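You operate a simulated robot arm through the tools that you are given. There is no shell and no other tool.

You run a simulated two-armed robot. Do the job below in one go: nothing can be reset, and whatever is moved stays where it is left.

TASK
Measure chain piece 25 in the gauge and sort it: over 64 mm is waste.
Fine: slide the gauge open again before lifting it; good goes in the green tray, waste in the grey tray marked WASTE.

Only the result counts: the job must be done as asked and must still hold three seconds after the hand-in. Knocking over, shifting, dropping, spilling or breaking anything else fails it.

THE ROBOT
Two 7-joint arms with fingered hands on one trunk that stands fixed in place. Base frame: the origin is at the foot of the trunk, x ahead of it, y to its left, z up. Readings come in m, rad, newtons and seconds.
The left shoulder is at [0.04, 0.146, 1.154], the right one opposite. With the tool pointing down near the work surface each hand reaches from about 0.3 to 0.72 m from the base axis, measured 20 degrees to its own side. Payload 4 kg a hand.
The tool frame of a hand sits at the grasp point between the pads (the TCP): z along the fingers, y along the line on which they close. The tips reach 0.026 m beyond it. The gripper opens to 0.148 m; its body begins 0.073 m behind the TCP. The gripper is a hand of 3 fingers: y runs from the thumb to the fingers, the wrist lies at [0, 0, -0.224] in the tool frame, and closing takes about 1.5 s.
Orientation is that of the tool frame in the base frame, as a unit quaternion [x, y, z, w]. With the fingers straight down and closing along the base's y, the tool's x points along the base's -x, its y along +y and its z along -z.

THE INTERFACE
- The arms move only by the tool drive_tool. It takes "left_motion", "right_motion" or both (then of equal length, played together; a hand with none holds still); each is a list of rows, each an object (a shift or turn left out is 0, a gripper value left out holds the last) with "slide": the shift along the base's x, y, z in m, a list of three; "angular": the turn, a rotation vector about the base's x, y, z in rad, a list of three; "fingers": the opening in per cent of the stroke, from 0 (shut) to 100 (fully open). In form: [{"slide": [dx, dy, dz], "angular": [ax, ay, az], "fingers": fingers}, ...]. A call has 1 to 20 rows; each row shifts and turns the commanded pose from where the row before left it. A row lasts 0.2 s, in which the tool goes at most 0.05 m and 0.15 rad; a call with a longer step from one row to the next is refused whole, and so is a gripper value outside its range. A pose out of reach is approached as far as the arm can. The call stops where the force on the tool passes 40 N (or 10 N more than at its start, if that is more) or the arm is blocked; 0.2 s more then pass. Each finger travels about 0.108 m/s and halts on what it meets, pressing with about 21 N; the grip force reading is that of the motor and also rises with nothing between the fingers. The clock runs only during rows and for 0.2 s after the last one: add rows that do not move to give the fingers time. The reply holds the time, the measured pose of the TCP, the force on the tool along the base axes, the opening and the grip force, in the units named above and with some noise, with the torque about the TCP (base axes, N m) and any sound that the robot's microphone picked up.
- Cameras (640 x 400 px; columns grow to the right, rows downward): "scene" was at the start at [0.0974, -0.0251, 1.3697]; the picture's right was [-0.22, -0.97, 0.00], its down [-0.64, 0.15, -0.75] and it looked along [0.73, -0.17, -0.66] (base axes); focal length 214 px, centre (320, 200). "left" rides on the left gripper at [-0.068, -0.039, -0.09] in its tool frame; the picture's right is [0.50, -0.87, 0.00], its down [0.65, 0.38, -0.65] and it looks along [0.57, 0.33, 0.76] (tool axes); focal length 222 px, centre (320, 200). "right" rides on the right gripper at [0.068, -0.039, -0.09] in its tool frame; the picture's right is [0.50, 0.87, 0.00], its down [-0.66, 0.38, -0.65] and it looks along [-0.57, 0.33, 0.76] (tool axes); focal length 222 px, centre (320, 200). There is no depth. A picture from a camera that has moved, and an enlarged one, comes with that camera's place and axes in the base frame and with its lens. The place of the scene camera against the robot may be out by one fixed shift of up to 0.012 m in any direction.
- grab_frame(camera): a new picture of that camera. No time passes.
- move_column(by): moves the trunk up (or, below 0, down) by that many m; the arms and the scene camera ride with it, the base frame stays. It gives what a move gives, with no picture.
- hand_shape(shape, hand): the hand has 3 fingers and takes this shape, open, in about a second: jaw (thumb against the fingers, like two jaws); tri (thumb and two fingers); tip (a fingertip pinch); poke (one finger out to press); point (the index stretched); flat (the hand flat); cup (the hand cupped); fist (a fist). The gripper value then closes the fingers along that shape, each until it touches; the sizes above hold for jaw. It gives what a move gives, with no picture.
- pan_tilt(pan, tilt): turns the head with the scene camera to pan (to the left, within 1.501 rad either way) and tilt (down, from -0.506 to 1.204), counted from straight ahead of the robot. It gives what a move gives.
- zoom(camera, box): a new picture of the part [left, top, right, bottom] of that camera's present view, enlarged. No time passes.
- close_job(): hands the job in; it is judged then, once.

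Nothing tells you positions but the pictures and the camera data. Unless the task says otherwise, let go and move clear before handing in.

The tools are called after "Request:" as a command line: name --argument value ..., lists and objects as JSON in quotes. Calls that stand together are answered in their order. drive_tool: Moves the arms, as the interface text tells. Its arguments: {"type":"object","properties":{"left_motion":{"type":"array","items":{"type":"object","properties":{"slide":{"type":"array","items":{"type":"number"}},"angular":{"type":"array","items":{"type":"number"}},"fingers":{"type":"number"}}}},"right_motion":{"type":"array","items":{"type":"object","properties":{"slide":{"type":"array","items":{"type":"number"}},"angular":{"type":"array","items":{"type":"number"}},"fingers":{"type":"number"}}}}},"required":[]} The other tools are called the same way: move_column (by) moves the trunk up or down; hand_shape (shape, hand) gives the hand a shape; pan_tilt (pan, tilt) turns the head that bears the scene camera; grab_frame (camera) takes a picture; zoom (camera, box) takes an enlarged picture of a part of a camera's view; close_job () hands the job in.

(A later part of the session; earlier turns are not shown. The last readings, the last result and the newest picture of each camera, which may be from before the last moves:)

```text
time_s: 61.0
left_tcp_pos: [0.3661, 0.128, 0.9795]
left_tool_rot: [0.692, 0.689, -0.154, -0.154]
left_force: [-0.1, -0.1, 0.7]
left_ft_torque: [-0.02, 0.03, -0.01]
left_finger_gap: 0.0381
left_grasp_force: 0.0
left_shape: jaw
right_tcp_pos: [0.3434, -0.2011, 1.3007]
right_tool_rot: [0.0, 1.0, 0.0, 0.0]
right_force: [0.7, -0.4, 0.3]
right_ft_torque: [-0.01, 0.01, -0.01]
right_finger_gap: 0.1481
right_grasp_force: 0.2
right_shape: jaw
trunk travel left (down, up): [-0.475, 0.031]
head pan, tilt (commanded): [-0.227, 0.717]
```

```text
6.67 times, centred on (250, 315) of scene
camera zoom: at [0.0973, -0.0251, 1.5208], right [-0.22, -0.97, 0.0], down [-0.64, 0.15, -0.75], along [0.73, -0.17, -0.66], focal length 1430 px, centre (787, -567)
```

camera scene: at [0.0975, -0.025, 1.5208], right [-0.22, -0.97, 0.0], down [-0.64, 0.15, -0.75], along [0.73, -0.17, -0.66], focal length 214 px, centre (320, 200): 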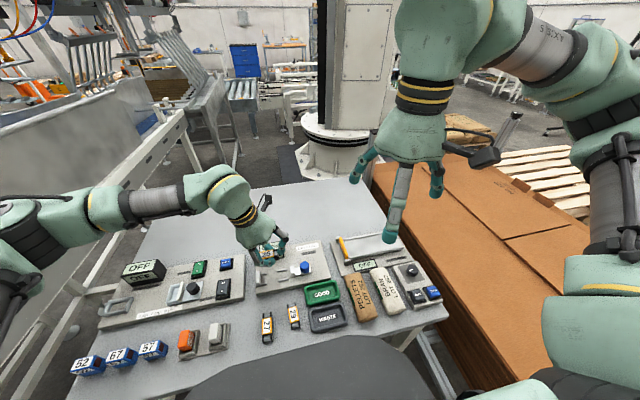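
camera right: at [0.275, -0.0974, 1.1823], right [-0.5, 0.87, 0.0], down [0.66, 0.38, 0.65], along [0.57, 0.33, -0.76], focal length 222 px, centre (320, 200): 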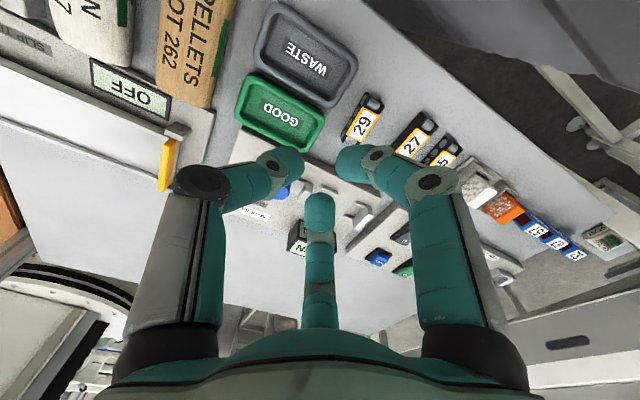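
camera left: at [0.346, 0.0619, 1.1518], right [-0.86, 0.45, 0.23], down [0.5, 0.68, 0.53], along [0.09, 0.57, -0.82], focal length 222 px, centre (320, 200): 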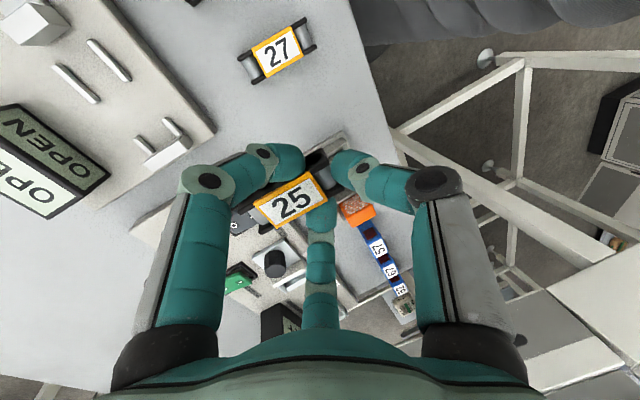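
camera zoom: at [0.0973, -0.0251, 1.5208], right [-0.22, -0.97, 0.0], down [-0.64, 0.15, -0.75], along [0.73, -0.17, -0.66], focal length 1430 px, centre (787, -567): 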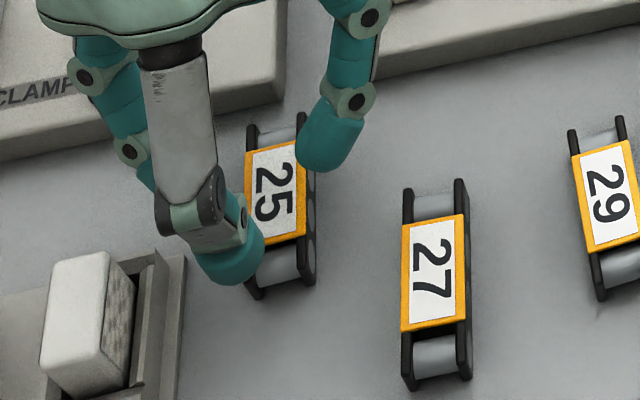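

The tilt is right, at 25°. I'll nudge 2 mm in x and descend part of the way.

Request:
drive_tool --left_motion '[{"slide": [0.002, 0, -0.015]}, {"slide": [0, 0, -0.012]}, {}, {}]'

Request:
zoom --camera "left" --box '[200, 60, 400, 245]'

Request:
zoom --camera "scene" --box '[215, 285, 285, 345]'

```text
time_s: 62.0
left_tcp_pos: [0.3688, 0.1276, 0.9532]
left_tool_rot: [0.691, 0.689, -0.153, -0.153]
left_force: [0.8, 0.5, -0.7]
left_ft_torque: [-0.01, 0.01, 0.0]
left_finger_gap: 0.0381
left_grasp_force: 0.0
left_shape: jaw
right_tcp_pos: [0.3431, -0.2003, 1.301]
right_tool_rot: [0.0, 1.0, 0.0, 0.001]
right_force: [0.4, 0.1, 0.1]
right_ft_torque: [0.0, 0.0, 0.0]
right_finger_gap: 0.1476
right_grasp_force: 0.1
right_shape: jaw
trunk travel left (down, up): [-0.475, 0.031]
head pan, tilt (commanded): [-0.227, 0.717]
```

```text
2.16 times, centred on (300, 152) of left
camera zoom: at [0.3716, 0.0601, 1.0509], right [-0.78, 0.5, 0.37], down [0.62, 0.65, 0.43], along [-0.02, 0.57, -0.82], focal length 480 px, centre (363, 303)
```

zoom: 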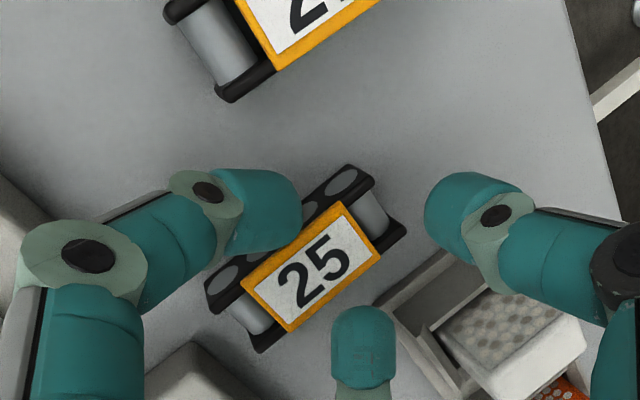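

```text
6.67 times, centred on (250, 315) of scene
camera zoom: at [0.0974, -0.0252, 1.5208], right [-0.22, -0.97, 0.0], down [-0.64, 0.15, -0.75], along [0.73, -0.17, -0.66], focal length 1430 px, centre (787, -567)
```

zoom: 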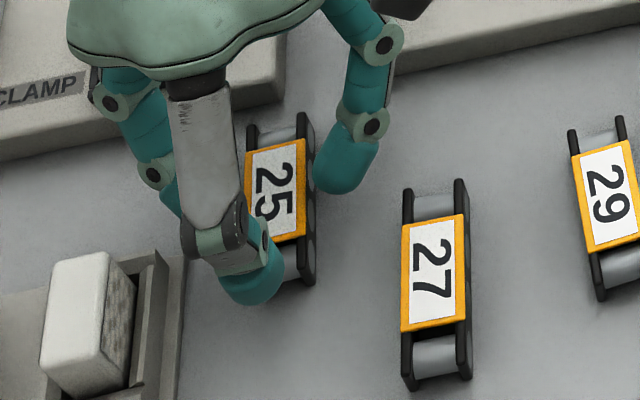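

The fingers straddle the middle of the piece and the thumb will pass above its end. I'll lower to grip height and close.

Request:
drive_tool --left_motion '[{"slide": [0, 0.0007, -0.008]}, {"slide": [0, 0, -0.006]}, {"slide": [0, 0, -0.003]}, {}, {}]'

Request:
zoom --camera "left" --box '[220, 90, 400, 245]'

```text
time_s: 63.1
left_tcp_pos: [0.3679, 0.1287, 0.9367]
left_tool_rot: [0.692, 0.689, -0.154, -0.154]
left_force: [0.2, 0.6, 0.2]
left_ft_torque: [0.01, 0.02, -0.03]
left_finger_gap: 0.0382
left_grasp_force: 0.0
left_shape: jaw
right_tcp_pos: [0.3431, -0.2007, 1.3005]
right_tool_rot: [0.001, 1.0, 0.0, 0.0]
right_force: [-0.4, -0.3, 0.0]
right_ft_torque: [0.01, -0.02, -0.03]
right_finger_gap: 0.1479
right_grasp_force: 0.0
right_shape: jaw
trunk travel left (down, up): [-0.475, 0.031]
head pan, tilt (commanded): [-0.227, 0.717]
```

```text
2.58 times, centred on (310, 168) of left
camera zoom: at [0.371, 0.0608, 1.0343], right [-0.78, 0.5, 0.37], down [0.62, 0.65, 0.43], along [-0.02, 0.57, -0.82], focal length 573 px, centre (346, 284)
```

zoom: 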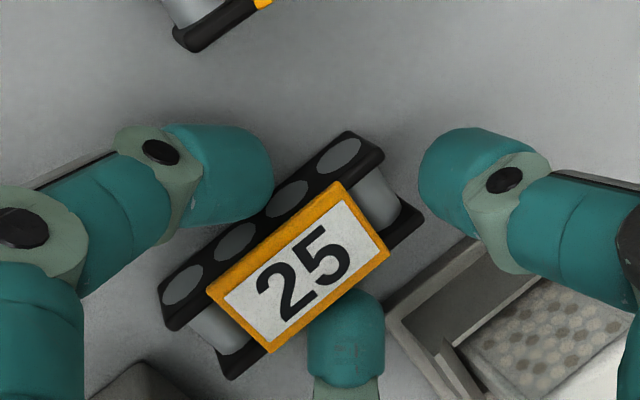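

This looks well centred. Closing now.

Request:
drive_tool --left_motion '[{"fingers": 22}, {"fingers": 19}, {"fingers": 17}, {"fingers": 15}, {}, {}]'

Request:
zoom --camera "left" --box '[220, 90, 400, 245]'

```text
time_s: 64.5
left_tcp_pos: [0.3677, 0.129, 0.9364]
left_tool_rot: [0.692, 0.689, -0.153, -0.153]
left_force: [1.2, -0.3, 1.9]
left_ft_torque: [0.02, 0.03, -0.02]
left_finger_gap: 0.0227
left_grasp_force: 0.0
left_shape: jaw
right_tcp_pos: [0.3429, -0.1987, 1.3008]
right_tool_rot: [0.0, 1.0, 0.0, 0.0]
right_force: [-0.4, -0.4, -0.2]
right_ft_torque: [-0.02, 0.01, -0.01]
right_finger_gap: 0.148
right_grasp_force: 0.1
right_shape: jaw
trunk travel left (down, up): [-0.475, 0.031]
head pan, tilt (commanded): [-0.227, 0.717]
```

```text
2.58 times, centred on (310, 168) of left
camera zoom: at [0.3711, 0.0607, 1.0346], right [-0.78, 0.5, 0.37], down [0.62, 0.65, 0.43], along [-0.02, 0.57, -0.82], focal length 573 px, centre (346, 284)
```

zoom: 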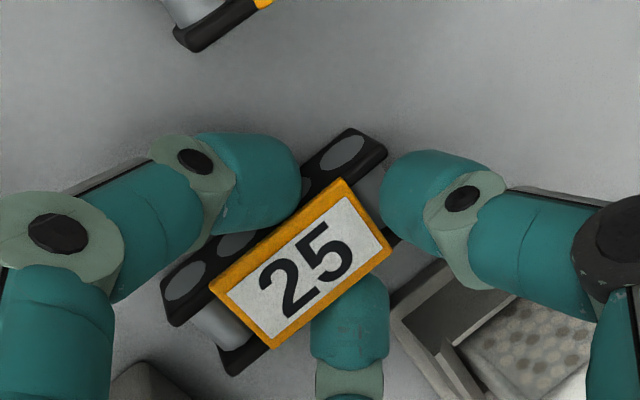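

No grip yet, so I'll close a bit more.

Request:
drive_tool --left_motion '[{"fingers": 14}, {"fingers": 13}, {"fingers": 12}, {"fingers": 11}, {}, {}]'

Request:
zoom --camera "left" --box '[220, 90, 400, 245]'

```text
time_s: 66.0
left_tcp_pos: [0.3674, 0.1272, 0.936]
left_tool_rot: [0.692, 0.689, -0.153, -0.153]
left_force: [-0.7, -1.2, 1.4]
left_ft_torque: [-0.01, 0.09, 0.01]
left_finger_gap: 0.021
left_grasp_force: 21.1
left_shape: jaw
right_tcp_pos: [0.3432, -0.2006, 1.3005]
right_tool_rot: [0.0, 1.0, 0.0, 0.0]
right_force: [-0.9, -0.4, -0.3]
right_ft_torque: [0.03, 0.0, 0.01]
right_finger_gap: 0.1479
right_grasp_force: 0.1
right_shape: jaw
trunk travel left (down, up): [-0.475, 0.031]
head pan, tilt (commanded): [-0.227, 0.717]
```

```text
2.58 times, centred on (310, 168) of left
camera zoom: at [0.3707, 0.0607, 1.0345], right [-0.78, 0.5, 0.37], down [0.62, 0.65, 0.43], along [-0.02, 0.57, -0.82], focal length 573 px, centre (346, 284)
```

zoom: 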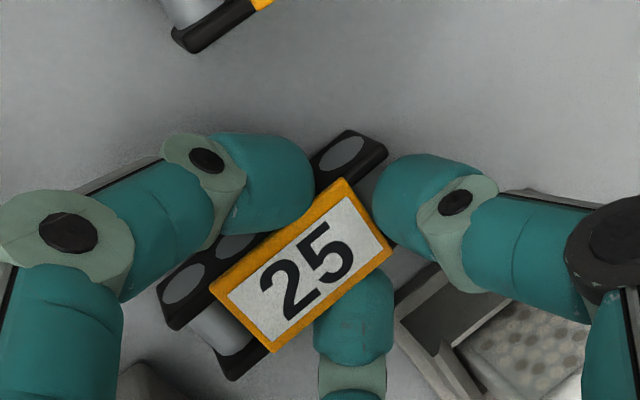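

It's gripped now at 21 N. Testing the lift.

Request:
drive_tool --left_motion '[{"slide": [0, 0, 0.005]}, {"slide": [0, 0, 0.01]}, {"slide": [0, 0, 0.015]}, {}]'

Request:
zoom --camera "left" --box '[220, 90, 400, 245]'

Request:
zoom --camera "scene" --box '[215, 285, 285, 345]'

```text
time_s: 67.0
left_tcp_pos: [0.3685, 0.128, 0.9656]
left_tool_rot: [0.69, 0.69, -0.153, -0.154]
left_force: [0.2, 0.2, -0.8]
left_ft_torque: [-0.02, 0.02, 0.0]
left_finger_gap: 0.0203
left_grasp_force: 20.9
left_shape: jaw
right_tcp_pos: [0.3434, -0.2002, 1.301]
right_tool_rot: [0.0, 1.0, 0.0, -0.001]
right_force: [-0.1, 0.3, -0.2]
right_ft_torque: [0.04, 0.02, 0.02]
right_finger_gap: 0.1481
right_grasp_force: 0.0
right_shape: jaw
trunk travel left (down, up): [-0.475, 0.031]
head pan, tilt (commanded): [-0.227, 0.717]
```

```text
2.58 times, centred on (310, 168) of left
camera zoom: at [0.3723, 0.0614, 1.064], right [-0.78, 0.5, 0.37], down [0.62, 0.65, 0.43], along [-0.02, 0.57, -0.82], focal length 573 px, centre (346, 284)
```

zoom: 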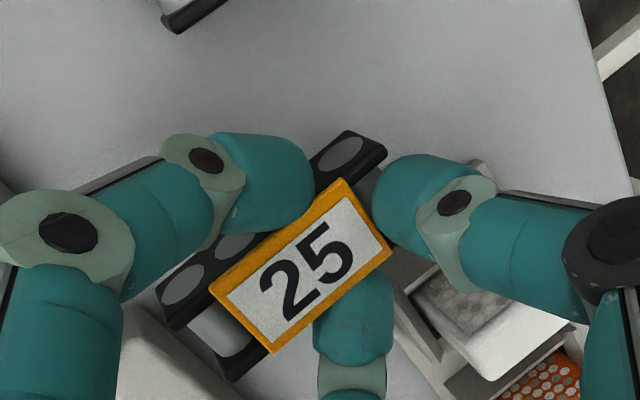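

```text
6.67 times, centred on (250, 315) of scene
camera zoom: at [0.0977, -0.0251, 1.5208], right [-0.22, -0.97, 0.0], down [-0.64, 0.15, -0.75], along [0.73, -0.17, -0.66], focal length 1430 px, centre (787, -567)
```

zoom: 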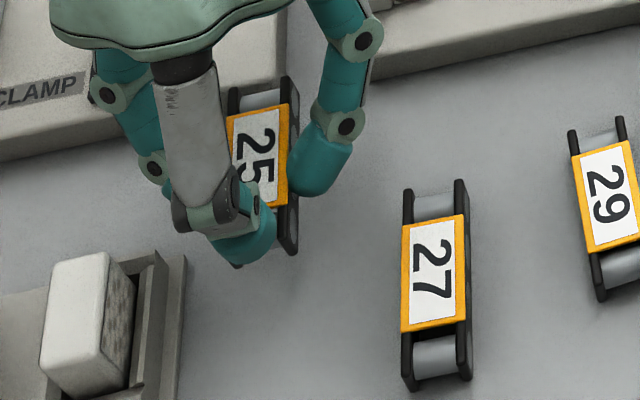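

It's lifted and stable, gripped 2–3 mm from its centre. I'll carry it back over the gauge with a +90° yaw.

Request:
drive_tool --left_motion '[{"slide": [0, 0, 0.03]}, {"slide": [0, 0, 0.03]}, {"slide": [0, 0, 0.025]}, {"slide": [0.0082, -0.0079, 0], "angular": [0, 0, 0.1428]}, {"slide": [0.0082, -0.0079, 0], "angular": [0, 0, 0.1428]}, {"slide": [0.0082, -0.0079, 0], "angular": [0, 0, 0.1428]}, {"slide": [0.0082, -0.0079, 0], "angular": [0, 0, 0.1428]}, {"slide": [0.0082, -0.0079, 0], "angular": [0, 0, 0.1428]}, {"slide": [0.0082, -0.0079, 0], "angular": [0, 0, 0.1428]}, {"slide": [0.0082, -0.0079, 0], "angular": [0, 0, 0.1428]}, {"slide": [0.0082, -0.0079, 0], "angular": [0, 0, 0.1428]}, {"slide": [0.0082, -0.0079, 0], "angular": [0, 0, 0.1428]}, {"slide": [0.0082, -0.0079, 0], "angular": [0, 0, 0.1428]}, {"slide": [0.0082, -0.0079, 0], "angular": [0, 0, 0.1428]}, {}, {}]'

Request:
zoom --camera "left" --box '[220, 90, 400, 245]'

Request:
zoom --camera "scene" --box '[240, 230, 320, 290]'

```text
time_s: 70.3
left_tcp_pos: [0.4585, 0.0425, 1.0514]
left_tool_rot: [0.001, 0.976, -0.217, 0.0]
left_force: [-1.0, -0.5, -0.3]
left_ft_torque: [0.0, 0.03, -0.01]
left_finger_gap: 0.0205
left_grasp_force: 20.8
left_shape: jaw
right_tcp_pos: [0.3434, -0.1998, 1.3008]
right_tool_rot: [-0.001, 1.0, 0.0, 0.0]
right_force: [1.3, -0.6, -0.6]
right_ft_torque: [0.01, 0.01, 0.0]
right_finger_gap: 0.1478
right_grasp_force: 0.1
right_shape: jaw
trunk travel left (down, up): [-0.475, 0.031]
head pan, tilt (commanded): [-0.227, 0.717]
```

```text
2.58 times, centred on (310, 168) of left
camera zoom: at [0.5269, 0.045, 1.1486], right [-0.5, -0.78, 0.37], down [-0.65, 0.62, 0.43], along [-0.57, -0.02, -0.82], focal length 573 px, centre (346, 284)
```

zoom: 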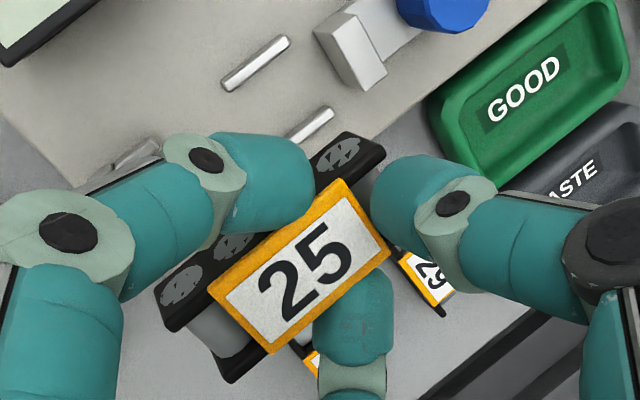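

```text
6.67 times, centred on (280, 260) of scene
camera zoom: at [0.0975, -0.025, 1.5208], right [-0.22, -0.97, 0.0], down [-0.64, 0.15, -0.75], along [0.73, -0.17, -0.66], focal length 1430 px, centre (587, -200)
```

zoom: 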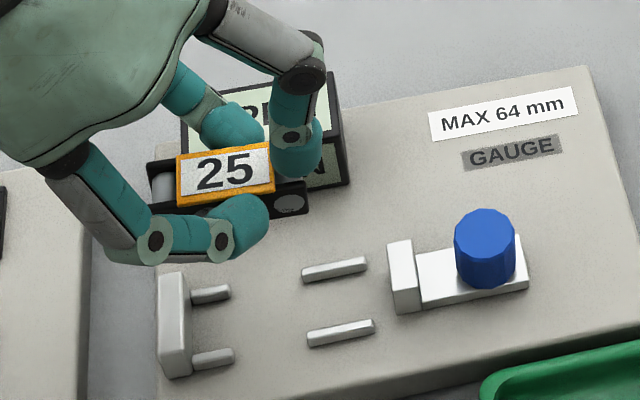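

The piece is over the gauge. My two angle estimates disagree slightly, so I'll zoom in closely from both cameras to get its yaw right.

Request:
zoom --camera "scene" --box '[256, 246, 284, 264]'

Request:
zoom --camera "left" --box '[260, 130, 350, 235]'

Request:
zoom --camera "scene" --box '[258, 260, 292, 282]'

```text
16.00 times, centred on (270, 255) of scene
camera zoom: at [0.0975, -0.025, 1.5208], right [-0.22, -0.97, 0.0], down [-0.64, 0.15, -0.75], along [0.73, -0.17, -0.66], focal length 3432 px, centre (1120, -680)
```

zoom: 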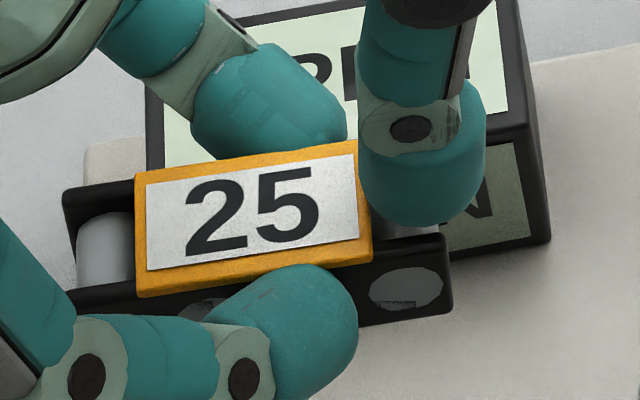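

```text
3.81 times, centred on (305, 182) of left
camera zoom: at [0.5269, 0.045, 1.1486], right [-0.5, -0.78, 0.37], down [-0.65, 0.62, 0.43], along [-0.57, -0.02, -0.82], focal length 846 px, centre (377, 267)
```

zoom: 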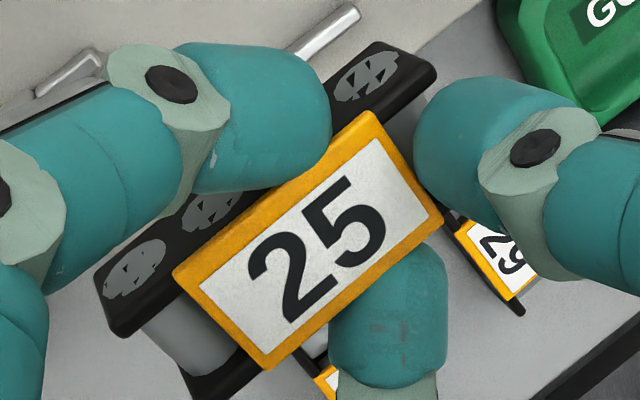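

```text
16.00 times, centred on (275, 271) of scene
camera zoom: at [0.0975, -0.025, 1.5208], right [-0.22, -0.97, 0.0], down [-0.64, 0.15, -0.75], along [0.73, -0.17, -0.66], focal length 3432 px, centre (1040, -936)
```

zoom: 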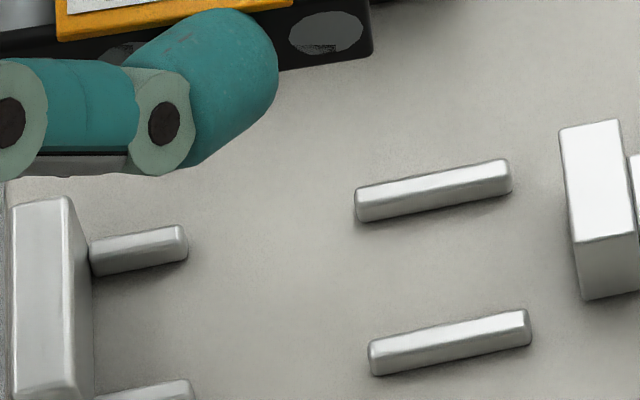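

The piece's yaw is good but it is pitched about 3.6°, with the anvil end slightly up, which will settle when it lands. I'll adjust y by -1.5 mm and descend to just above the rails.

Request:
drive_tool --left_motion '[{"slide": [0, -0.0015, -0.03]}, {"slide": [0, 0, -0.03]}, {"slide": [0, 0, -0.02]}, {"slide": [0, 0, -0.005]}, {}, {}]'

Request:
zoom --camera "scene" --box '[258, 258, 296, 282]'

Request:
zoom --camera "left" --box '[240, 90, 360, 190]'

```text
time_s: 71.8
left_tcp_pos: [0.458, 0.0405, 0.9656]
left_tool_rot: [0.003, 0.976, -0.216, 0.0]
left_force: [-0.8, -0.1, -1.0]
left_ft_torque: [-0.05, -0.01, 0.01]
left_finger_gap: 0.0205
left_grasp_force: 21.5
left_shape: jaw
right_tcp_pos: [0.3439, -0.1994, 1.3007]
right_tool_rot: [0.0, 1.0, 0.0, 0.0]
right_force: [0.3, -0.1, -0.3]
right_ft_torque: [0.01, 0.0, 0.0]
right_finger_gap: 0.148
right_grasp_force: 0.0
right_shape: jaw
trunk travel left (down, up): [-0.475, 0.031]
head pan, tilt (commanded): [-0.227, 0.717]
```

```text
16.00 times, centred on (277, 270) of scene
camera zoom: at [0.0976, -0.0252, 1.5208], right [-0.22, -0.97, 0.0], down [-0.64, 0.15, -0.75], along [0.73, -0.17, -0.66], focal length 3432 px, centre (1008, -920)
```

zoom: 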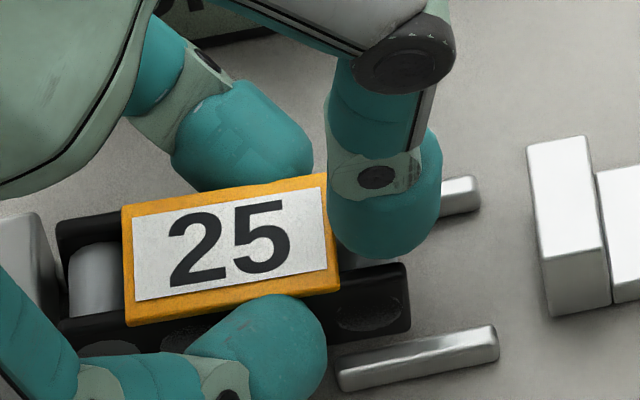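

```text
4.00 times, centred on (300, 140) of left
camera zoom: at [0.5265, 0.0427, 1.0633], right [-0.5, -0.78, 0.37], down [-0.65, 0.62, 0.43], along [-0.57, -0.02, -0.82], focal length 888 px, centre (400, 440)
```

zoom: 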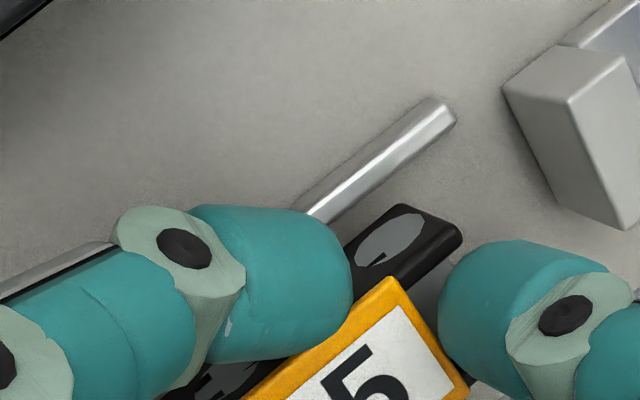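

The fingers now sit in the gap between guide and rail, and the piece has about 4 mm to the anvil. I'll lower 7 mm more and recheck the side gaps.

Request:
drive_tool --left_motion '[{"slide": [0, 0, -0.003]}, {"slide": [0, 0, -0.002]}, {"slide": [0, 0, -0.002]}, {}]'

Request:
zoom --camera "scene" --box '[258, 258, 296, 282]'

Request:
zoom --camera "left" --box '[270, 100, 350, 160]'

```text
time_s: 72.8
left_tcp_pos: [0.4591, 0.04, 0.9584]
left_tool_rot: [0.003, 0.976, -0.217, 0.0]
left_force: [-0.5, 0.2, 2.0]
left_ft_torque: [-0.05, 0.02, -0.01]
left_finger_gap: 0.0206
left_grasp_force: 20.7
left_shape: jaw
right_tcp_pos: [0.3432, -0.2006, 1.2999]
right_tool_rot: [-0.001, 1.0, 0.0, 0.0]
right_force: [-0.2, -0.2, -0.7]
right_ft_torque: [0.02, -0.05, -0.01]
right_finger_gap: 0.1479
right_grasp_force: 0.0
right_shape: jaw
trunk travel left (down, up): [-0.475, 0.031]
head pan, tilt (commanded): [-0.227, 0.717]
```

```text
16.00 times, centred on (277, 270) of scene
camera zoom: at [0.0972, -0.025, 1.5209], right [-0.22, -0.97, 0.0], down [-0.64, 0.15, -0.75], along [0.73, -0.17, -0.66], focal length 3432 px, centre (1008, -920)
```

zoom: 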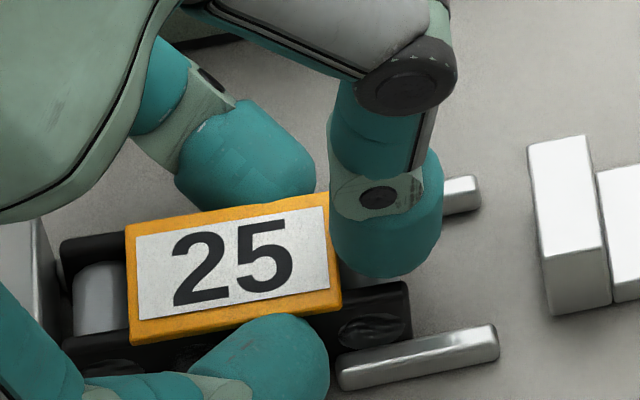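

```text
6.67 times, centred on (310, 130) of left
camera zoom: at [0.5262, 0.0433, 1.0568], right [-0.5, -0.78, 0.37], down [-0.65, 0.62, 0.43], along [-0.57, -0.02, -0.82], focal length 1481 px, centre (387, 667)
```

zoom: 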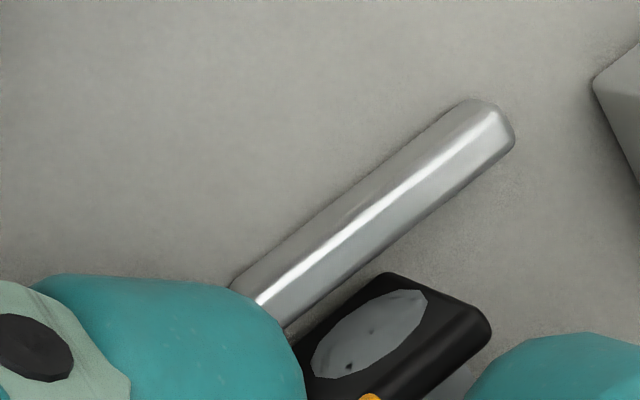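

There is a light 3 N contact while both side gaps stay clear. I'll lower 1 mm more to see whether this is the piece's lower end reaching the plate.

Request:
drive_tool --left_motion '[{"slide": [0, 0, -0.001]}, {"slide": [0, 0, -0.001]}, {}, {}]'

Request:
zoom --camera "scene" --box '[258, 258, 296, 282]'

Request:
zoom --camera "left" --box '[240, 100, 360, 200]'

```text
time_s: 73.8
left_tcp_pos: [0.4583, 0.0399, 0.9569]
left_tool_rot: [0.002, 0.976, -0.217, 0.001]
left_force: [1.2, 3.7, 17.0]
left_ft_torque: [-0.3, -0.03, 0.0]
left_finger_gap: 0.0213
left_grasp_force: 21.0
left_shape: jaw
right_tcp_pos: [0.3422, -0.1986, 1.3005]
right_tool_rot: [-0.001, 1.0, 0.001, 0.001]
right_force: [0.3, -1.2, 0.8]
right_ft_torque: [-0.02, 0.01, 0.02]
right_finger_gap: 0.148
right_grasp_force: 0.1
right_shape: jaw
trunk travel left (down, up): [-0.475, 0.031]
head pan, tilt (commanded): [-0.227, 0.717]
```

```text
16.00 times, centred on (277, 270) of scene
camera zoom: at [0.0959, -0.0242, 1.521], right [-0.22, -0.97, 0.0], down [-0.64, 0.15, -0.75], along [0.74, -0.17, -0.66], focal length 3432 px, centre (1008, -920)
```

zoom: 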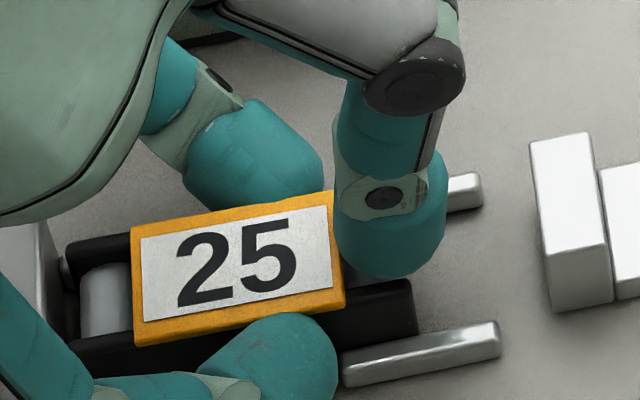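

```text
4.00 times, centred on (300, 150) of left
camera zoom: at [0.5258, 0.0427, 1.0558], right [-0.5, -0.78, 0.37], down [-0.66, 0.62, 0.43], along [-0.56, -0.02, -0.83], focal length 888 px, centre (400, 400)
```

zoom: 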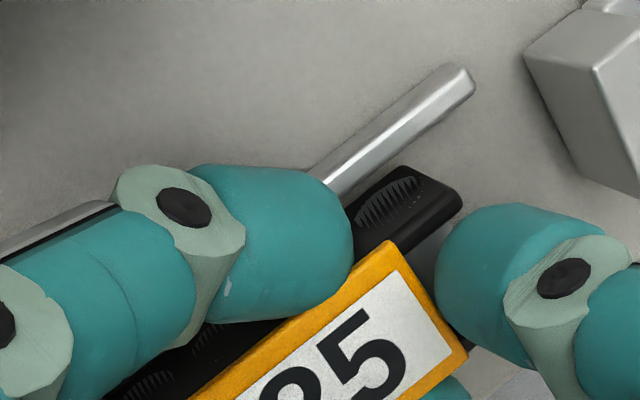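

The force is centred in x and acts at the slider end of the piece, so that end is resting on the base plate inside the channel. I'll ease the pressure by 1 mm and open slowly so it settles flat.

Request:
drive_tool --left_motion '[{"slide": [0, 0, 0.0007]}, {"fingers": 16}, {"fingers": 18}, {"fingers": 20}, {"fingers": 22}, {"fingers": 24}, {"fingers": 26}, {}, {}]'

Request:
zoom --camera "scene" --box '[258, 258, 296, 282]'

Request:
zoom --camera "left" --box '[220, 90, 380, 230]'

```text
time_s: 75.8
left_tcp_pos: [0.4573, 0.04, 0.9568]
left_tool_rot: [0.002, 0.976, -0.216, 0.0]
left_force: [-0.1, 0.6, -0.2]
left_ft_torque: [0.01, -0.01, -0.01]
left_finger_gap: 0.0379
left_grasp_force: 0.0
left_shape: jaw
right_tcp_pos: [0.3434, -0.2002, 1.3013]
right_tool_rot: [0.0, 1.0, 0.0, 0.001]
right_force: [-0.4, 0.3, -0.2]
right_ft_torque: [0.01, -0.02, 0.01]
right_finger_gap: 0.1477
right_grasp_force: 0.1
right_shape: jaw
trunk travel left (down, up): [-0.475, 0.031]
head pan, tilt (commanded): [-0.227, 0.717]
```

```text
16.00 times, centred on (277, 270) of scene
camera zoom: at [0.0975, -0.0252, 1.5208], right [-0.22, -0.97, 0.0], down [-0.64, 0.15, -0.75], along [0.73, -0.17, -0.66], focal length 3432 px, centre (1008, -920)
```

zoom: 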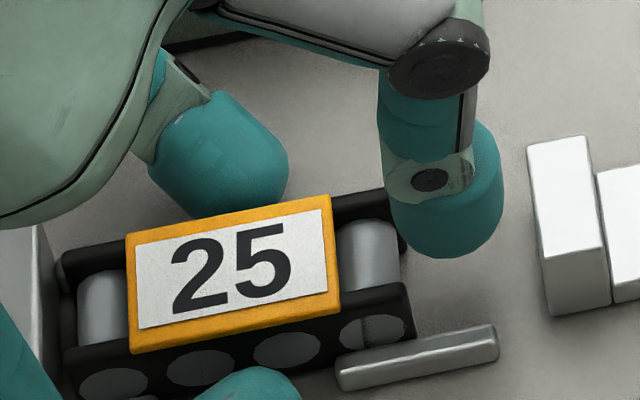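

```text
2.86 times, centred on (300, 160) of left
camera zoom: at [0.5264, 0.0426, 1.055], right [-0.5, -0.78, 0.37], down [-0.65, 0.62, 0.43], along [-0.57, -0.02, -0.82], focal length 635 px, centre (377, 314)
```

zoom: 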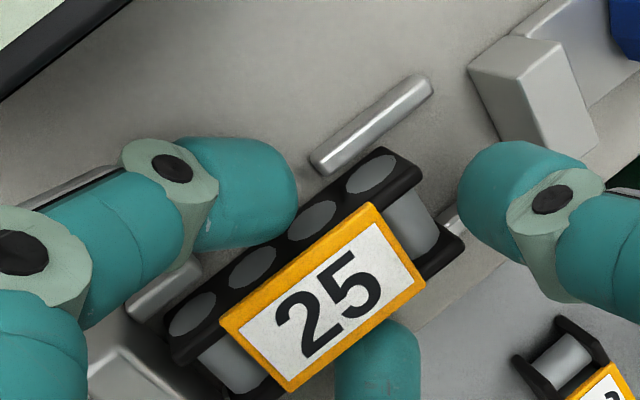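

The piece is released and lying flat in the channel. I'll raise the left hand straight up and check.

Request:
drive_tool --left_motion '[{"slide": [0, 0, 0.005]}, {"slide": [0, 0, 0.01]}, {"slide": [0, 0, 0.02]}, {"slide": [0, 0, 0.03]}, {"slide": [0, 0.02, 0.03]}, {"slide": [0, 0.04, 0.02]}, {"slide": [0, 0.04, 0.02]}, {"slide": [0, 0.04, 0.0]}, {}]'

Request:
zoom --camera "scene" --box '[245, 235, 325, 290]'

Request:
grab_frame --camera "scene"

```text
time_s: 77.8
left_tcp_pos: [0.4571, 0.1808, 1.0932]
left_tool_rot: [0.002, 0.976, -0.217, -0.001]
left_force: [0.3, 0.5, 0.3]
left_ft_torque: [-0.02, 0.03, 0.0]
left_finger_gap: 0.0383
left_grasp_force: 0.1
left_shape: jaw
right_tcp_pos: [0.3434, -0.2002, 1.3002]
right_tool_rot: [0.001, 1.0, 0.0, 0.0]
right_force: [0.3, 0.6, 0.7]
right_ft_torque: [0.03, 0.03, 0.0]
right_finger_gap: 0.1478
right_grasp_force: 0.0
right_shape: jaw
trunk travel left (down, up): [-0.475, 0.031]
head pan, tilt (commanded): [-0.227, 0.717]
```

```text
7.27 times, centred on (285, 262) of scene
camera zoom: at [0.0978, -0.0255, 1.5208], right [-0.22, -0.97, 0.0], down [-0.64, 0.15, -0.75], along [0.73, -0.17, -0.66], focal length 1560 px, centre (574, -254)
```

zoom: 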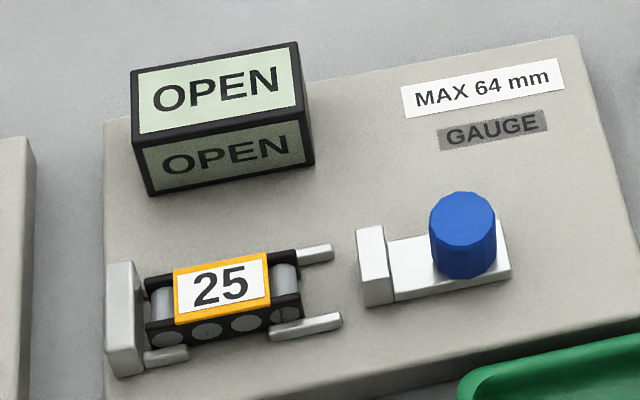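

```text
taken
camera scene: at [0.0978, -0.0255, 1.5208], right [-0.22, -0.97, 0.0], down [-0.64, 0.15, -0.75], along [0.73, -0.17, -0.66], focal length 214 px, centre (320, 200)
```

scene: 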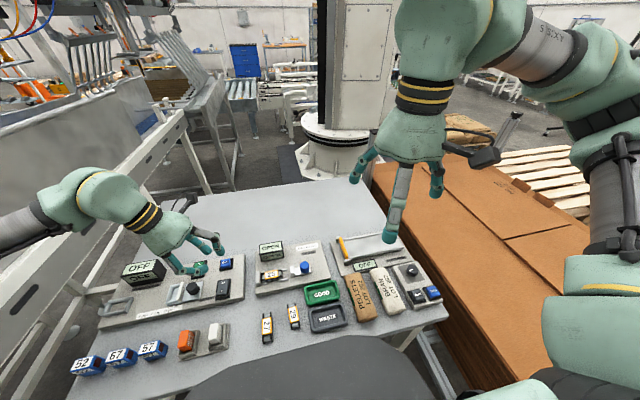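

Piece 25 sits neatly between the rails against the guides, and the display still reads OPEN. Next I'll bring the right hand over the knob, partly open.

Request:
drive_tool --right_motion '[{"slide": [0.0166, 0.021, -0.0314], "fingers": 45}, {"slide": [0.0166, 0.021, -0.0314]}, {"slide": [0.0166, 0.021, -0.0314]}, {"slide": [0.0166, 0.021, -0.0314]}, {"slide": [0.0166, 0.021, -0.0314]}, {"slide": [0.0166, 0.021, -0.0314]}, {"slide": [0.0164, 0.021, -0.0316]}, {}, {}]'

Request:
grab_frame --camera "right"

Request:
zoom --camera "scene" --box '[235, 215, 345, 295]'

```text
time_s: 79.8
left_tcp_pos: [0.4571, 0.1818, 1.093]
left_tool_rot: [0.002, 0.976, -0.216, 0.0]
left_force: [-0.8, 0.1, -0.3]
left_ft_torque: [0.0, -0.01, 0.02]
left_finger_gap: 0.038
left_grasp_force: 0.1
left_shape: jaw
right_tcp_pos: [0.4583, -0.0536, 1.0782]
right_tool_rot: [0.0, 1.0, -0.001, 0.001]
right_force: [0.3, -0.1, 0.0]
right_ft_torque: [0.02, -0.02, 0.01]
right_finger_gap: 0.067
right_grasp_force: 0.0
right_shape: jaw
trunk travel left (down, up): [-0.475, 0.031]
head pan, tilt (commanded): [-0.227, 0.717]
```

```text
taken
camera right: at [0.3911, -0.0918, 1.17], right [-0.5, 0.87, 0.0], down [0.66, 0.38, 0.65], along [0.57, 0.33, -0.76], focal length 222 px, centre (320, 200)
```

right: 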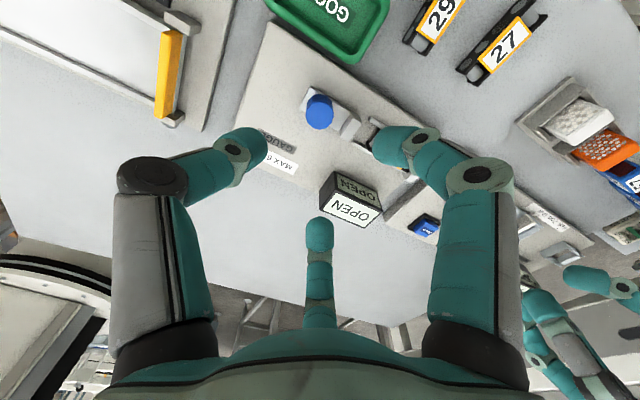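

```text
5.00 times, centred on (290, 255) of scene
camera zoom: at [0.0971, -0.0253, 1.5209], right [-0.22, -0.97, 0.0], down [-0.64, 0.15, -0.75], along [0.73, -0.17, -0.66], focal length 1072 px, centre (470, -75)
```

zoom: 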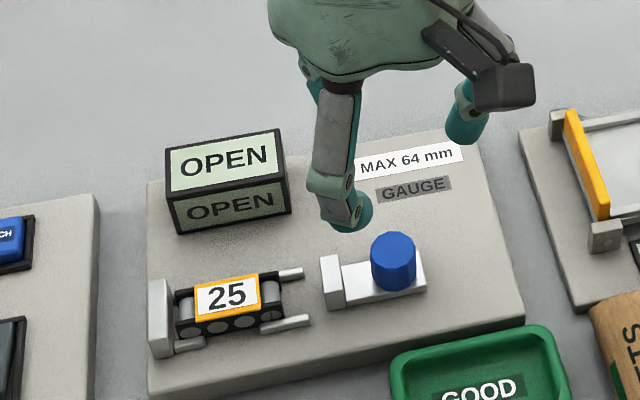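

I can see the knob from above. A zoom will give me its centre.

Request:
zoom --camera "right" --box '[285, 80, 365, 150]'

Request:
zoom --camera "scene" --box '[295, 252, 325, 278]'

```text
5.71 times, centred on (325, 115) of right
camera zoom: at [0.3911, -0.0918, 1.17], right [-0.5, 0.87, 0.0], down [0.66, 0.38, 0.65], along [0.57, 0.33, -0.76], focal length 1269 px, centre (291, 686)
```

zoom: 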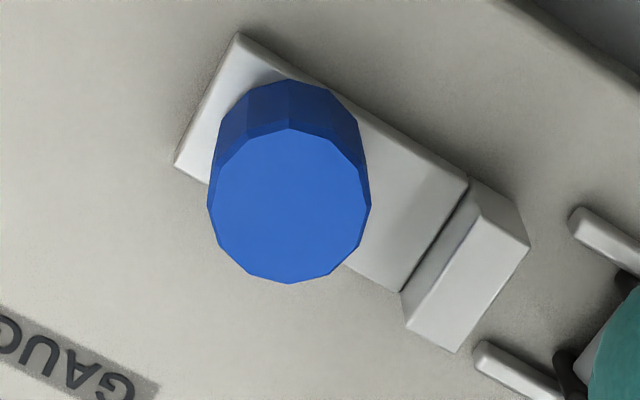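

```text
15.38 times, centred on (310, 265) of scene
camera zoom: at [0.0971, -0.0253, 1.5209], right [-0.22, -0.97, 0.0], down [-0.64, 0.15, -0.75], along [0.73, -0.17, -0.66], focal length 3300 px, centre (474, -800)
```

zoom: 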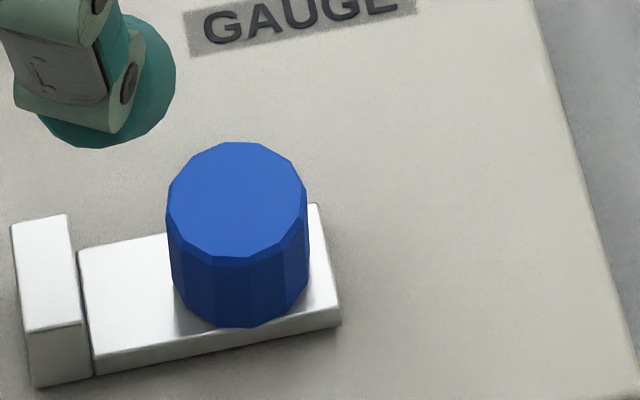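

The knob centre is at about (0.459, -0.052) with its top at z≈0.958, and it's roughly 27 mm across. I'll lower the right hand around it.

Request:
drive_tool --right_motion '[{"slide": [0.0003, 0.0005, -0.03]}, {"slide": [0, 0, -0.03]}, {"slide": [0, 0, -0.03]}, {"slide": [0, 0, -0.01]}, {}, {}]'

Request:
grab_frame --camera "right"

Request:
zoom --camera "scene" --box '[235, 215, 345, 295]'

```text
time_s: 81.2
left_tcp_pos: [0.4587, 0.1808, 1.0915]
left_tool_rot: [0.002, 0.976, -0.217, 0.0]
left_force: [0.1, 0.1, -0.3]
left_ft_torque: [-0.01, 0.01, -0.01]
left_finger_gap: 0.0384
left_grasp_force: 0.0
left_shape: jaw
right_tcp_pos: [0.4598, -0.0519, 0.9809]
right_tool_rot: [-0.001, 1.0, 0.0, 0.0]
right_force: [0.0, 0.2, -0.1]
right_ft_torque: [0.04, -0.01, 0.02]
right_finger_gap: 0.0671
right_grasp_force: 0.0
right_shape: jaw
trunk travel left (down, up): [-0.475, 0.031]
head pan, tilt (commanded): [-0.227, 0.717]
```

```text
taken
camera right: at [0.3917, -0.0894, 1.072], right [-0.5, 0.87, 0.0], down [0.66, 0.38, 0.65], along [0.57, 0.33, -0.76], focal length 222 px, centre (320, 200)
```

right: 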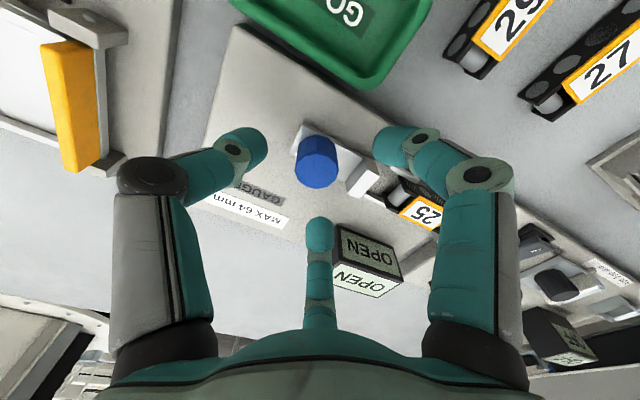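

```text
5.00 times, centred on (290, 255) of scene
camera zoom: at [0.0975, -0.025, 1.5208], right [-0.22, -0.97, 0.0], down [-0.64, 0.15, -0.75], along [0.73, -0.17, -0.66], focal length 1072 px, centre (470, -75)
```

zoom: 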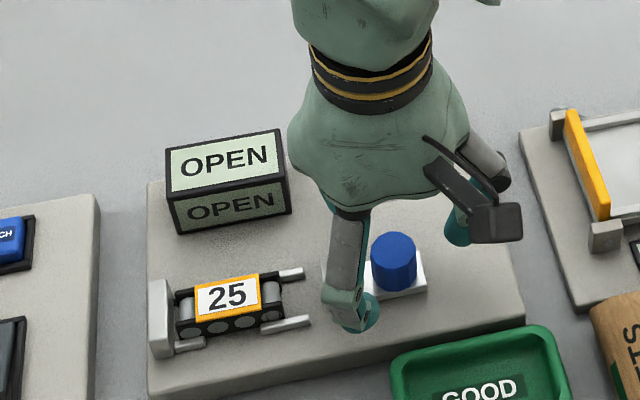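

The knob is central between the fingers. I'll lower 12 mm more and close on it.

Request:
drive_tool --right_motion '[{"slide": [0, -0.0003, -0.006]}, {"slide": [0, 0, -0.006]}, {}, {"fingers": 35}, {"fingers": 28}, {"fingers": 22}, {"fingers": 18}, {"fingers": 15}, {}, {}]'

Request:
zoom --camera "right" --box '[220, 110, 420, 250]'

Request:
zoom --camera "scene" --box '[235, 215, 345, 295]'

```text
time_s: 83.3
left_tcp_pos: [0.4589, 0.1798, 1.0915]
left_tool_rot: [0.002, 0.976, -0.217, -0.001]
left_force: [-0.2, -0.5, -0.2]
left_ft_torque: [-0.02, -0.02, 0.0]
left_finger_gap: 0.0381
left_grasp_force: 0.0
left_shape: jaw
right_tcp_pos: [0.4603, -0.0525, 0.9691]
right_tool_rot: [0.0, 1.0, 0.0, -0.001]
right_force: [-0.9, -0.8, -3.6]
right_ft_torque: [-0.04, -0.01, -0.05]
right_finger_gap: 0.023
right_grasp_force: 20.6
right_shape: jaw
trunk travel left (down, up): [-0.475, 0.031]
head pan, tilt (commanded): [-0.227, 0.717]
```

```text
2.86 times, centred on (320, 180) of right
camera zoom: at [0.3919, -0.0901, 1.0601], right [-0.5, 0.87, 0.0], down [0.66, 0.38, 0.65], along [0.56, 0.33, -0.76], focal length 635 px, centre (320, 257)
```

zoom: 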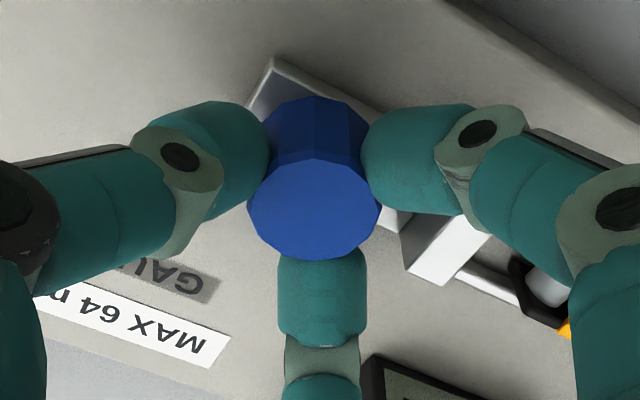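

```text
5.00 times, centred on (290, 255) of scene
camera zoom: at [0.0978, -0.025, 1.5208], right [-0.22, -0.97, 0.0], down [-0.64, 0.15, -0.75], along [0.73, -0.17, -0.66], focal length 1072 px, centre (470, -75)
```

zoom: 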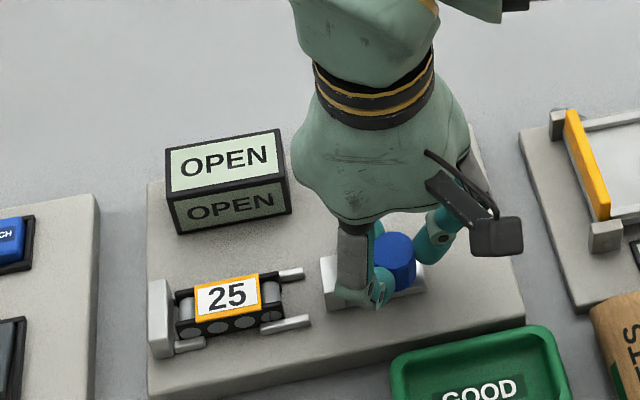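

The knob is gripped firmly. I'll slide the jaw toward the piece (+y) slowly and watch the force.

Request:
drive_tool --right_motion '[{"slide": [0, 0.003, 0]}, {"slide": [0, 0.004, 0]}, {"slide": [0, 0.004, 0]}, {"slide": [0, 0.004, 0]}, {"slide": [0, 0.003, 0]}, {}]'

Request:
zoom --camera "scene" --box '[235, 215, 345, 295]'

```text
time_s: 84.8
left_tcp_pos: [0.4587, 0.1804, 1.0903]
left_tool_rot: [0.002, 0.976, -0.216, 0.0]
left_force: [0.1, 1.0, -0.3]
left_ft_torque: [0.02, 0.01, -0.01]
left_finger_gap: 0.0385
left_grasp_force: 0.1
left_shape: jaw
right_tcp_pos: [0.46, -0.0348, 0.9683]
right_tool_rot: [0.0, 1.0, -0.001, 0.0]
right_force: [2.1, -0.6, -2.2]
right_ft_torque: [-0.01, -0.04, 0.01]
right_finger_gap: 0.0234
right_grasp_force: 20.7
right_shape: jaw
trunk travel left (down, up): [-0.475, 0.031]
head pan, tilt (commanded): [-0.227, 0.717]
```

```text
5.00 times, centred on (290, 255) of scene
camera zoom: at [0.0982, -0.0251, 1.5208], right [-0.22, -0.97, 0.0], down [-0.64, 0.15, -0.75], along [0.73, -0.17, -0.66], focal length 1072 px, centre (470, -75)
```

zoom: 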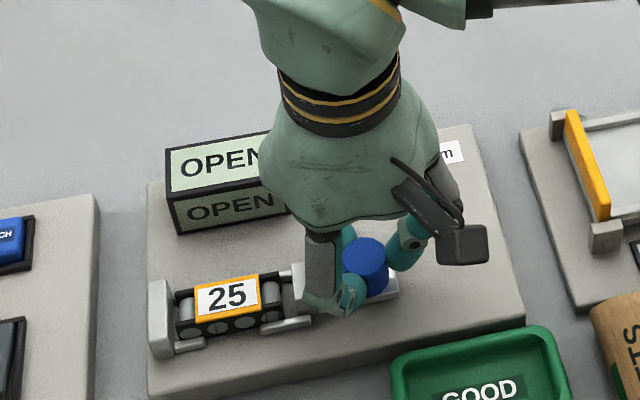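

The slider moves freely and the jaw is nearly at the piece. Continuing in smaller steps.

Request:
drive_tool --right_motion '[{"slide": [0, 0.002, 0]}, {"slide": [0, 0.002, 0]}, {"slide": [0, 0.002, 0]}, {}]'

Request:
zoom --camera "scene" --box '[235, 215, 345, 295]'

```text
time_s: 85.8
left_tcp_pos: [0.4575, 0.1797, 1.092]
left_tool_rot: [0.001, 0.976, -0.217, -0.001]
left_force: [-0.1, -1.3, 0.1]
left_ft_torque: [0.04, 0.0, -0.01]
left_finger_gap: 0.0382
left_grasp_force: 0.0
left_shape: jaw
right_tcp_pos: [0.4582, -0.0293, 0.9675]
right_tool_rot: [-0.001, 1.0, 0.0, -0.001]
right_force: [-2.3, -0.2, -1.7]
right_ft_torque: [-0.03, 0.02, 0.02]
right_finger_gap: 0.0231
right_grasp_force: 21.2
right_shape: jaw
trunk travel left (down, up): [-0.475, 0.031]
head pan, tilt (commanded): [-0.227, 0.717]
```

```text
5.00 times, centred on (290, 255) of scene
camera zoom: at [0.0974, -0.0251, 1.5208], right [-0.22, -0.97, 0.0], down [-0.64, 0.15, -0.75], along [0.73, -0.17, -0.66], focal length 1072 px, centre (470, -75)
```

zoom: 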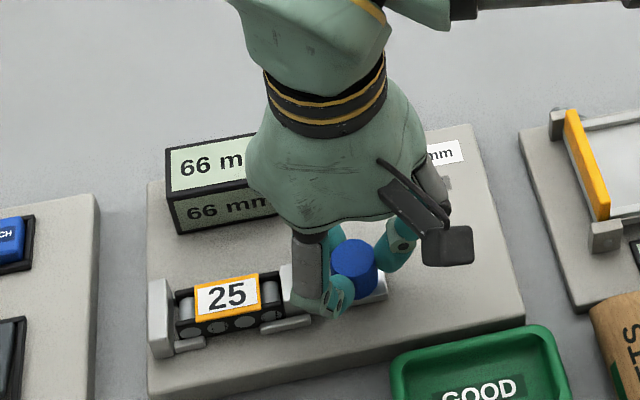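

The display has changed to "66 mm", but the force shows the piece isn't clamped against the anvil yet. I'll keep closing in 1 mm steps until it is fully seated.

Request:
drive_tool --right_motion '[{"slide": [0, 0.001, 0]}, {"slide": [0, 0.001, 0]}, {}]'

Request:
zoom --camera "scene" --box '[235, 225, 325, 290]'

```text
time_s: 86.5
left_tcp_pos: [0.4578, 0.181, 1.0919]
left_tool_rot: [0.001, 0.976, -0.217, 0.0]
left_force: [0.1, 0.7, -0.1]
left_ft_torque: [0.0, -0.01, 0.0]
left_finger_gap: 0.0384
left_grasp_force: 0.1
left_shape: jaw
right_tcp_pos: [0.4606, -0.0272, 0.97]
right_tool_rot: [-0.001, 1.0, 0.0, -0.001]
right_force: [-2.2, -0.8, -4.4]
right_ft_torque: [-0.02, 0.03, -0.05]
right_finger_gap: 0.023
right_grasp_force: 21.1
right_shape: jaw
trunk travel left (down, up): [-0.475, 0.031]
head pan, tilt (commanded): [-0.227, 0.717]
```

```text
6.15 times, centred on (280, 258) of scene
camera zoom: at [0.0977, -0.0251, 1.5208], right [-0.22, -0.97, 0.0], down [-0.64, 0.15, -0.75], along [0.73, -0.17, -0.66], focal length 1320 px, centre (566, -154)
```

zoom: 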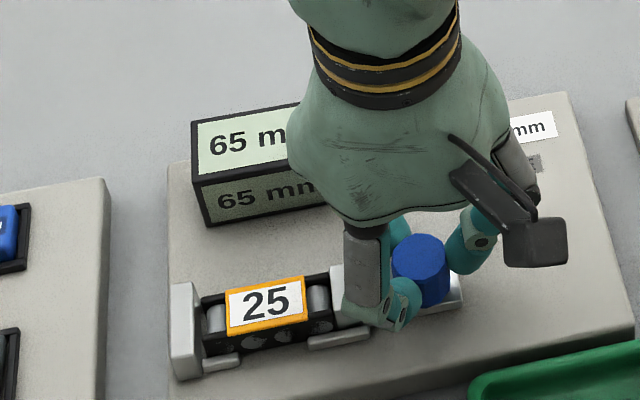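

It now reads 65 mm and still moves with little force. Continuing in 0.5–1 mm steps until it is firmly clamped.

Request:
drive_tool --right_motion '[{"slide": [0, 0.0007, 0]}, {"slide": [0, 0.0007, 0]}, {}]'

Request:
zoom --camera "scene" --box '[250, 235, 310, 285]'

```text
time_s: 87.3
left_tcp_pos: [0.4574, 0.1817, 1.0916]
left_tool_rot: [0.002, 0.976, -0.217, 0.0]
left_force: [-0.2, -0.1, 0.0]
left_ft_torque: [0.01, -0.04, -0.02]
left_finger_gap: 0.0381
left_grasp_force: 0.2
left_shape: jaw
right_tcp_pos: [0.4593, -0.0257, 0.9678]
right_tool_rot: [-0.001, 1.0, 0.001, 0.0]
right_force: [-0.6, -1.4, 5.1]
right_ft_torque: [-0.09, 0.01, -0.03]
right_finger_gap: 0.0232
right_grasp_force: 21.2
right_shape: jaw
trunk travel left (down, up): [-0.475, 0.031]
head pan, tilt (commanded): [-0.227, 0.717]
```

```text
8.00 times, centred on (280, 260) of scene
camera zoom: at [0.097, -0.0251, 1.5209], right [-0.22, -0.97, 0.0], down [-0.64, 0.15, -0.75], along [0.73, -0.17, -0.66], focal length 1716 px, centre (640, -280)
```

zoom: 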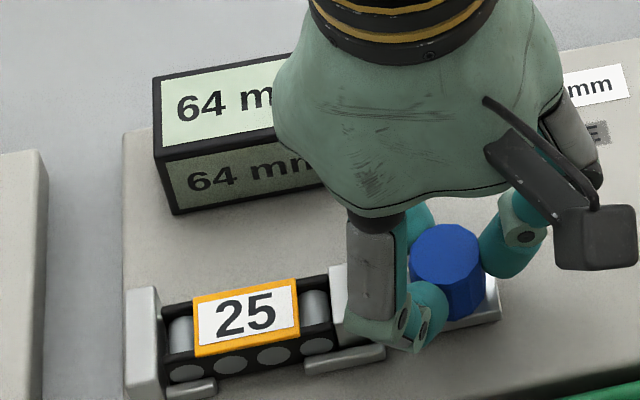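

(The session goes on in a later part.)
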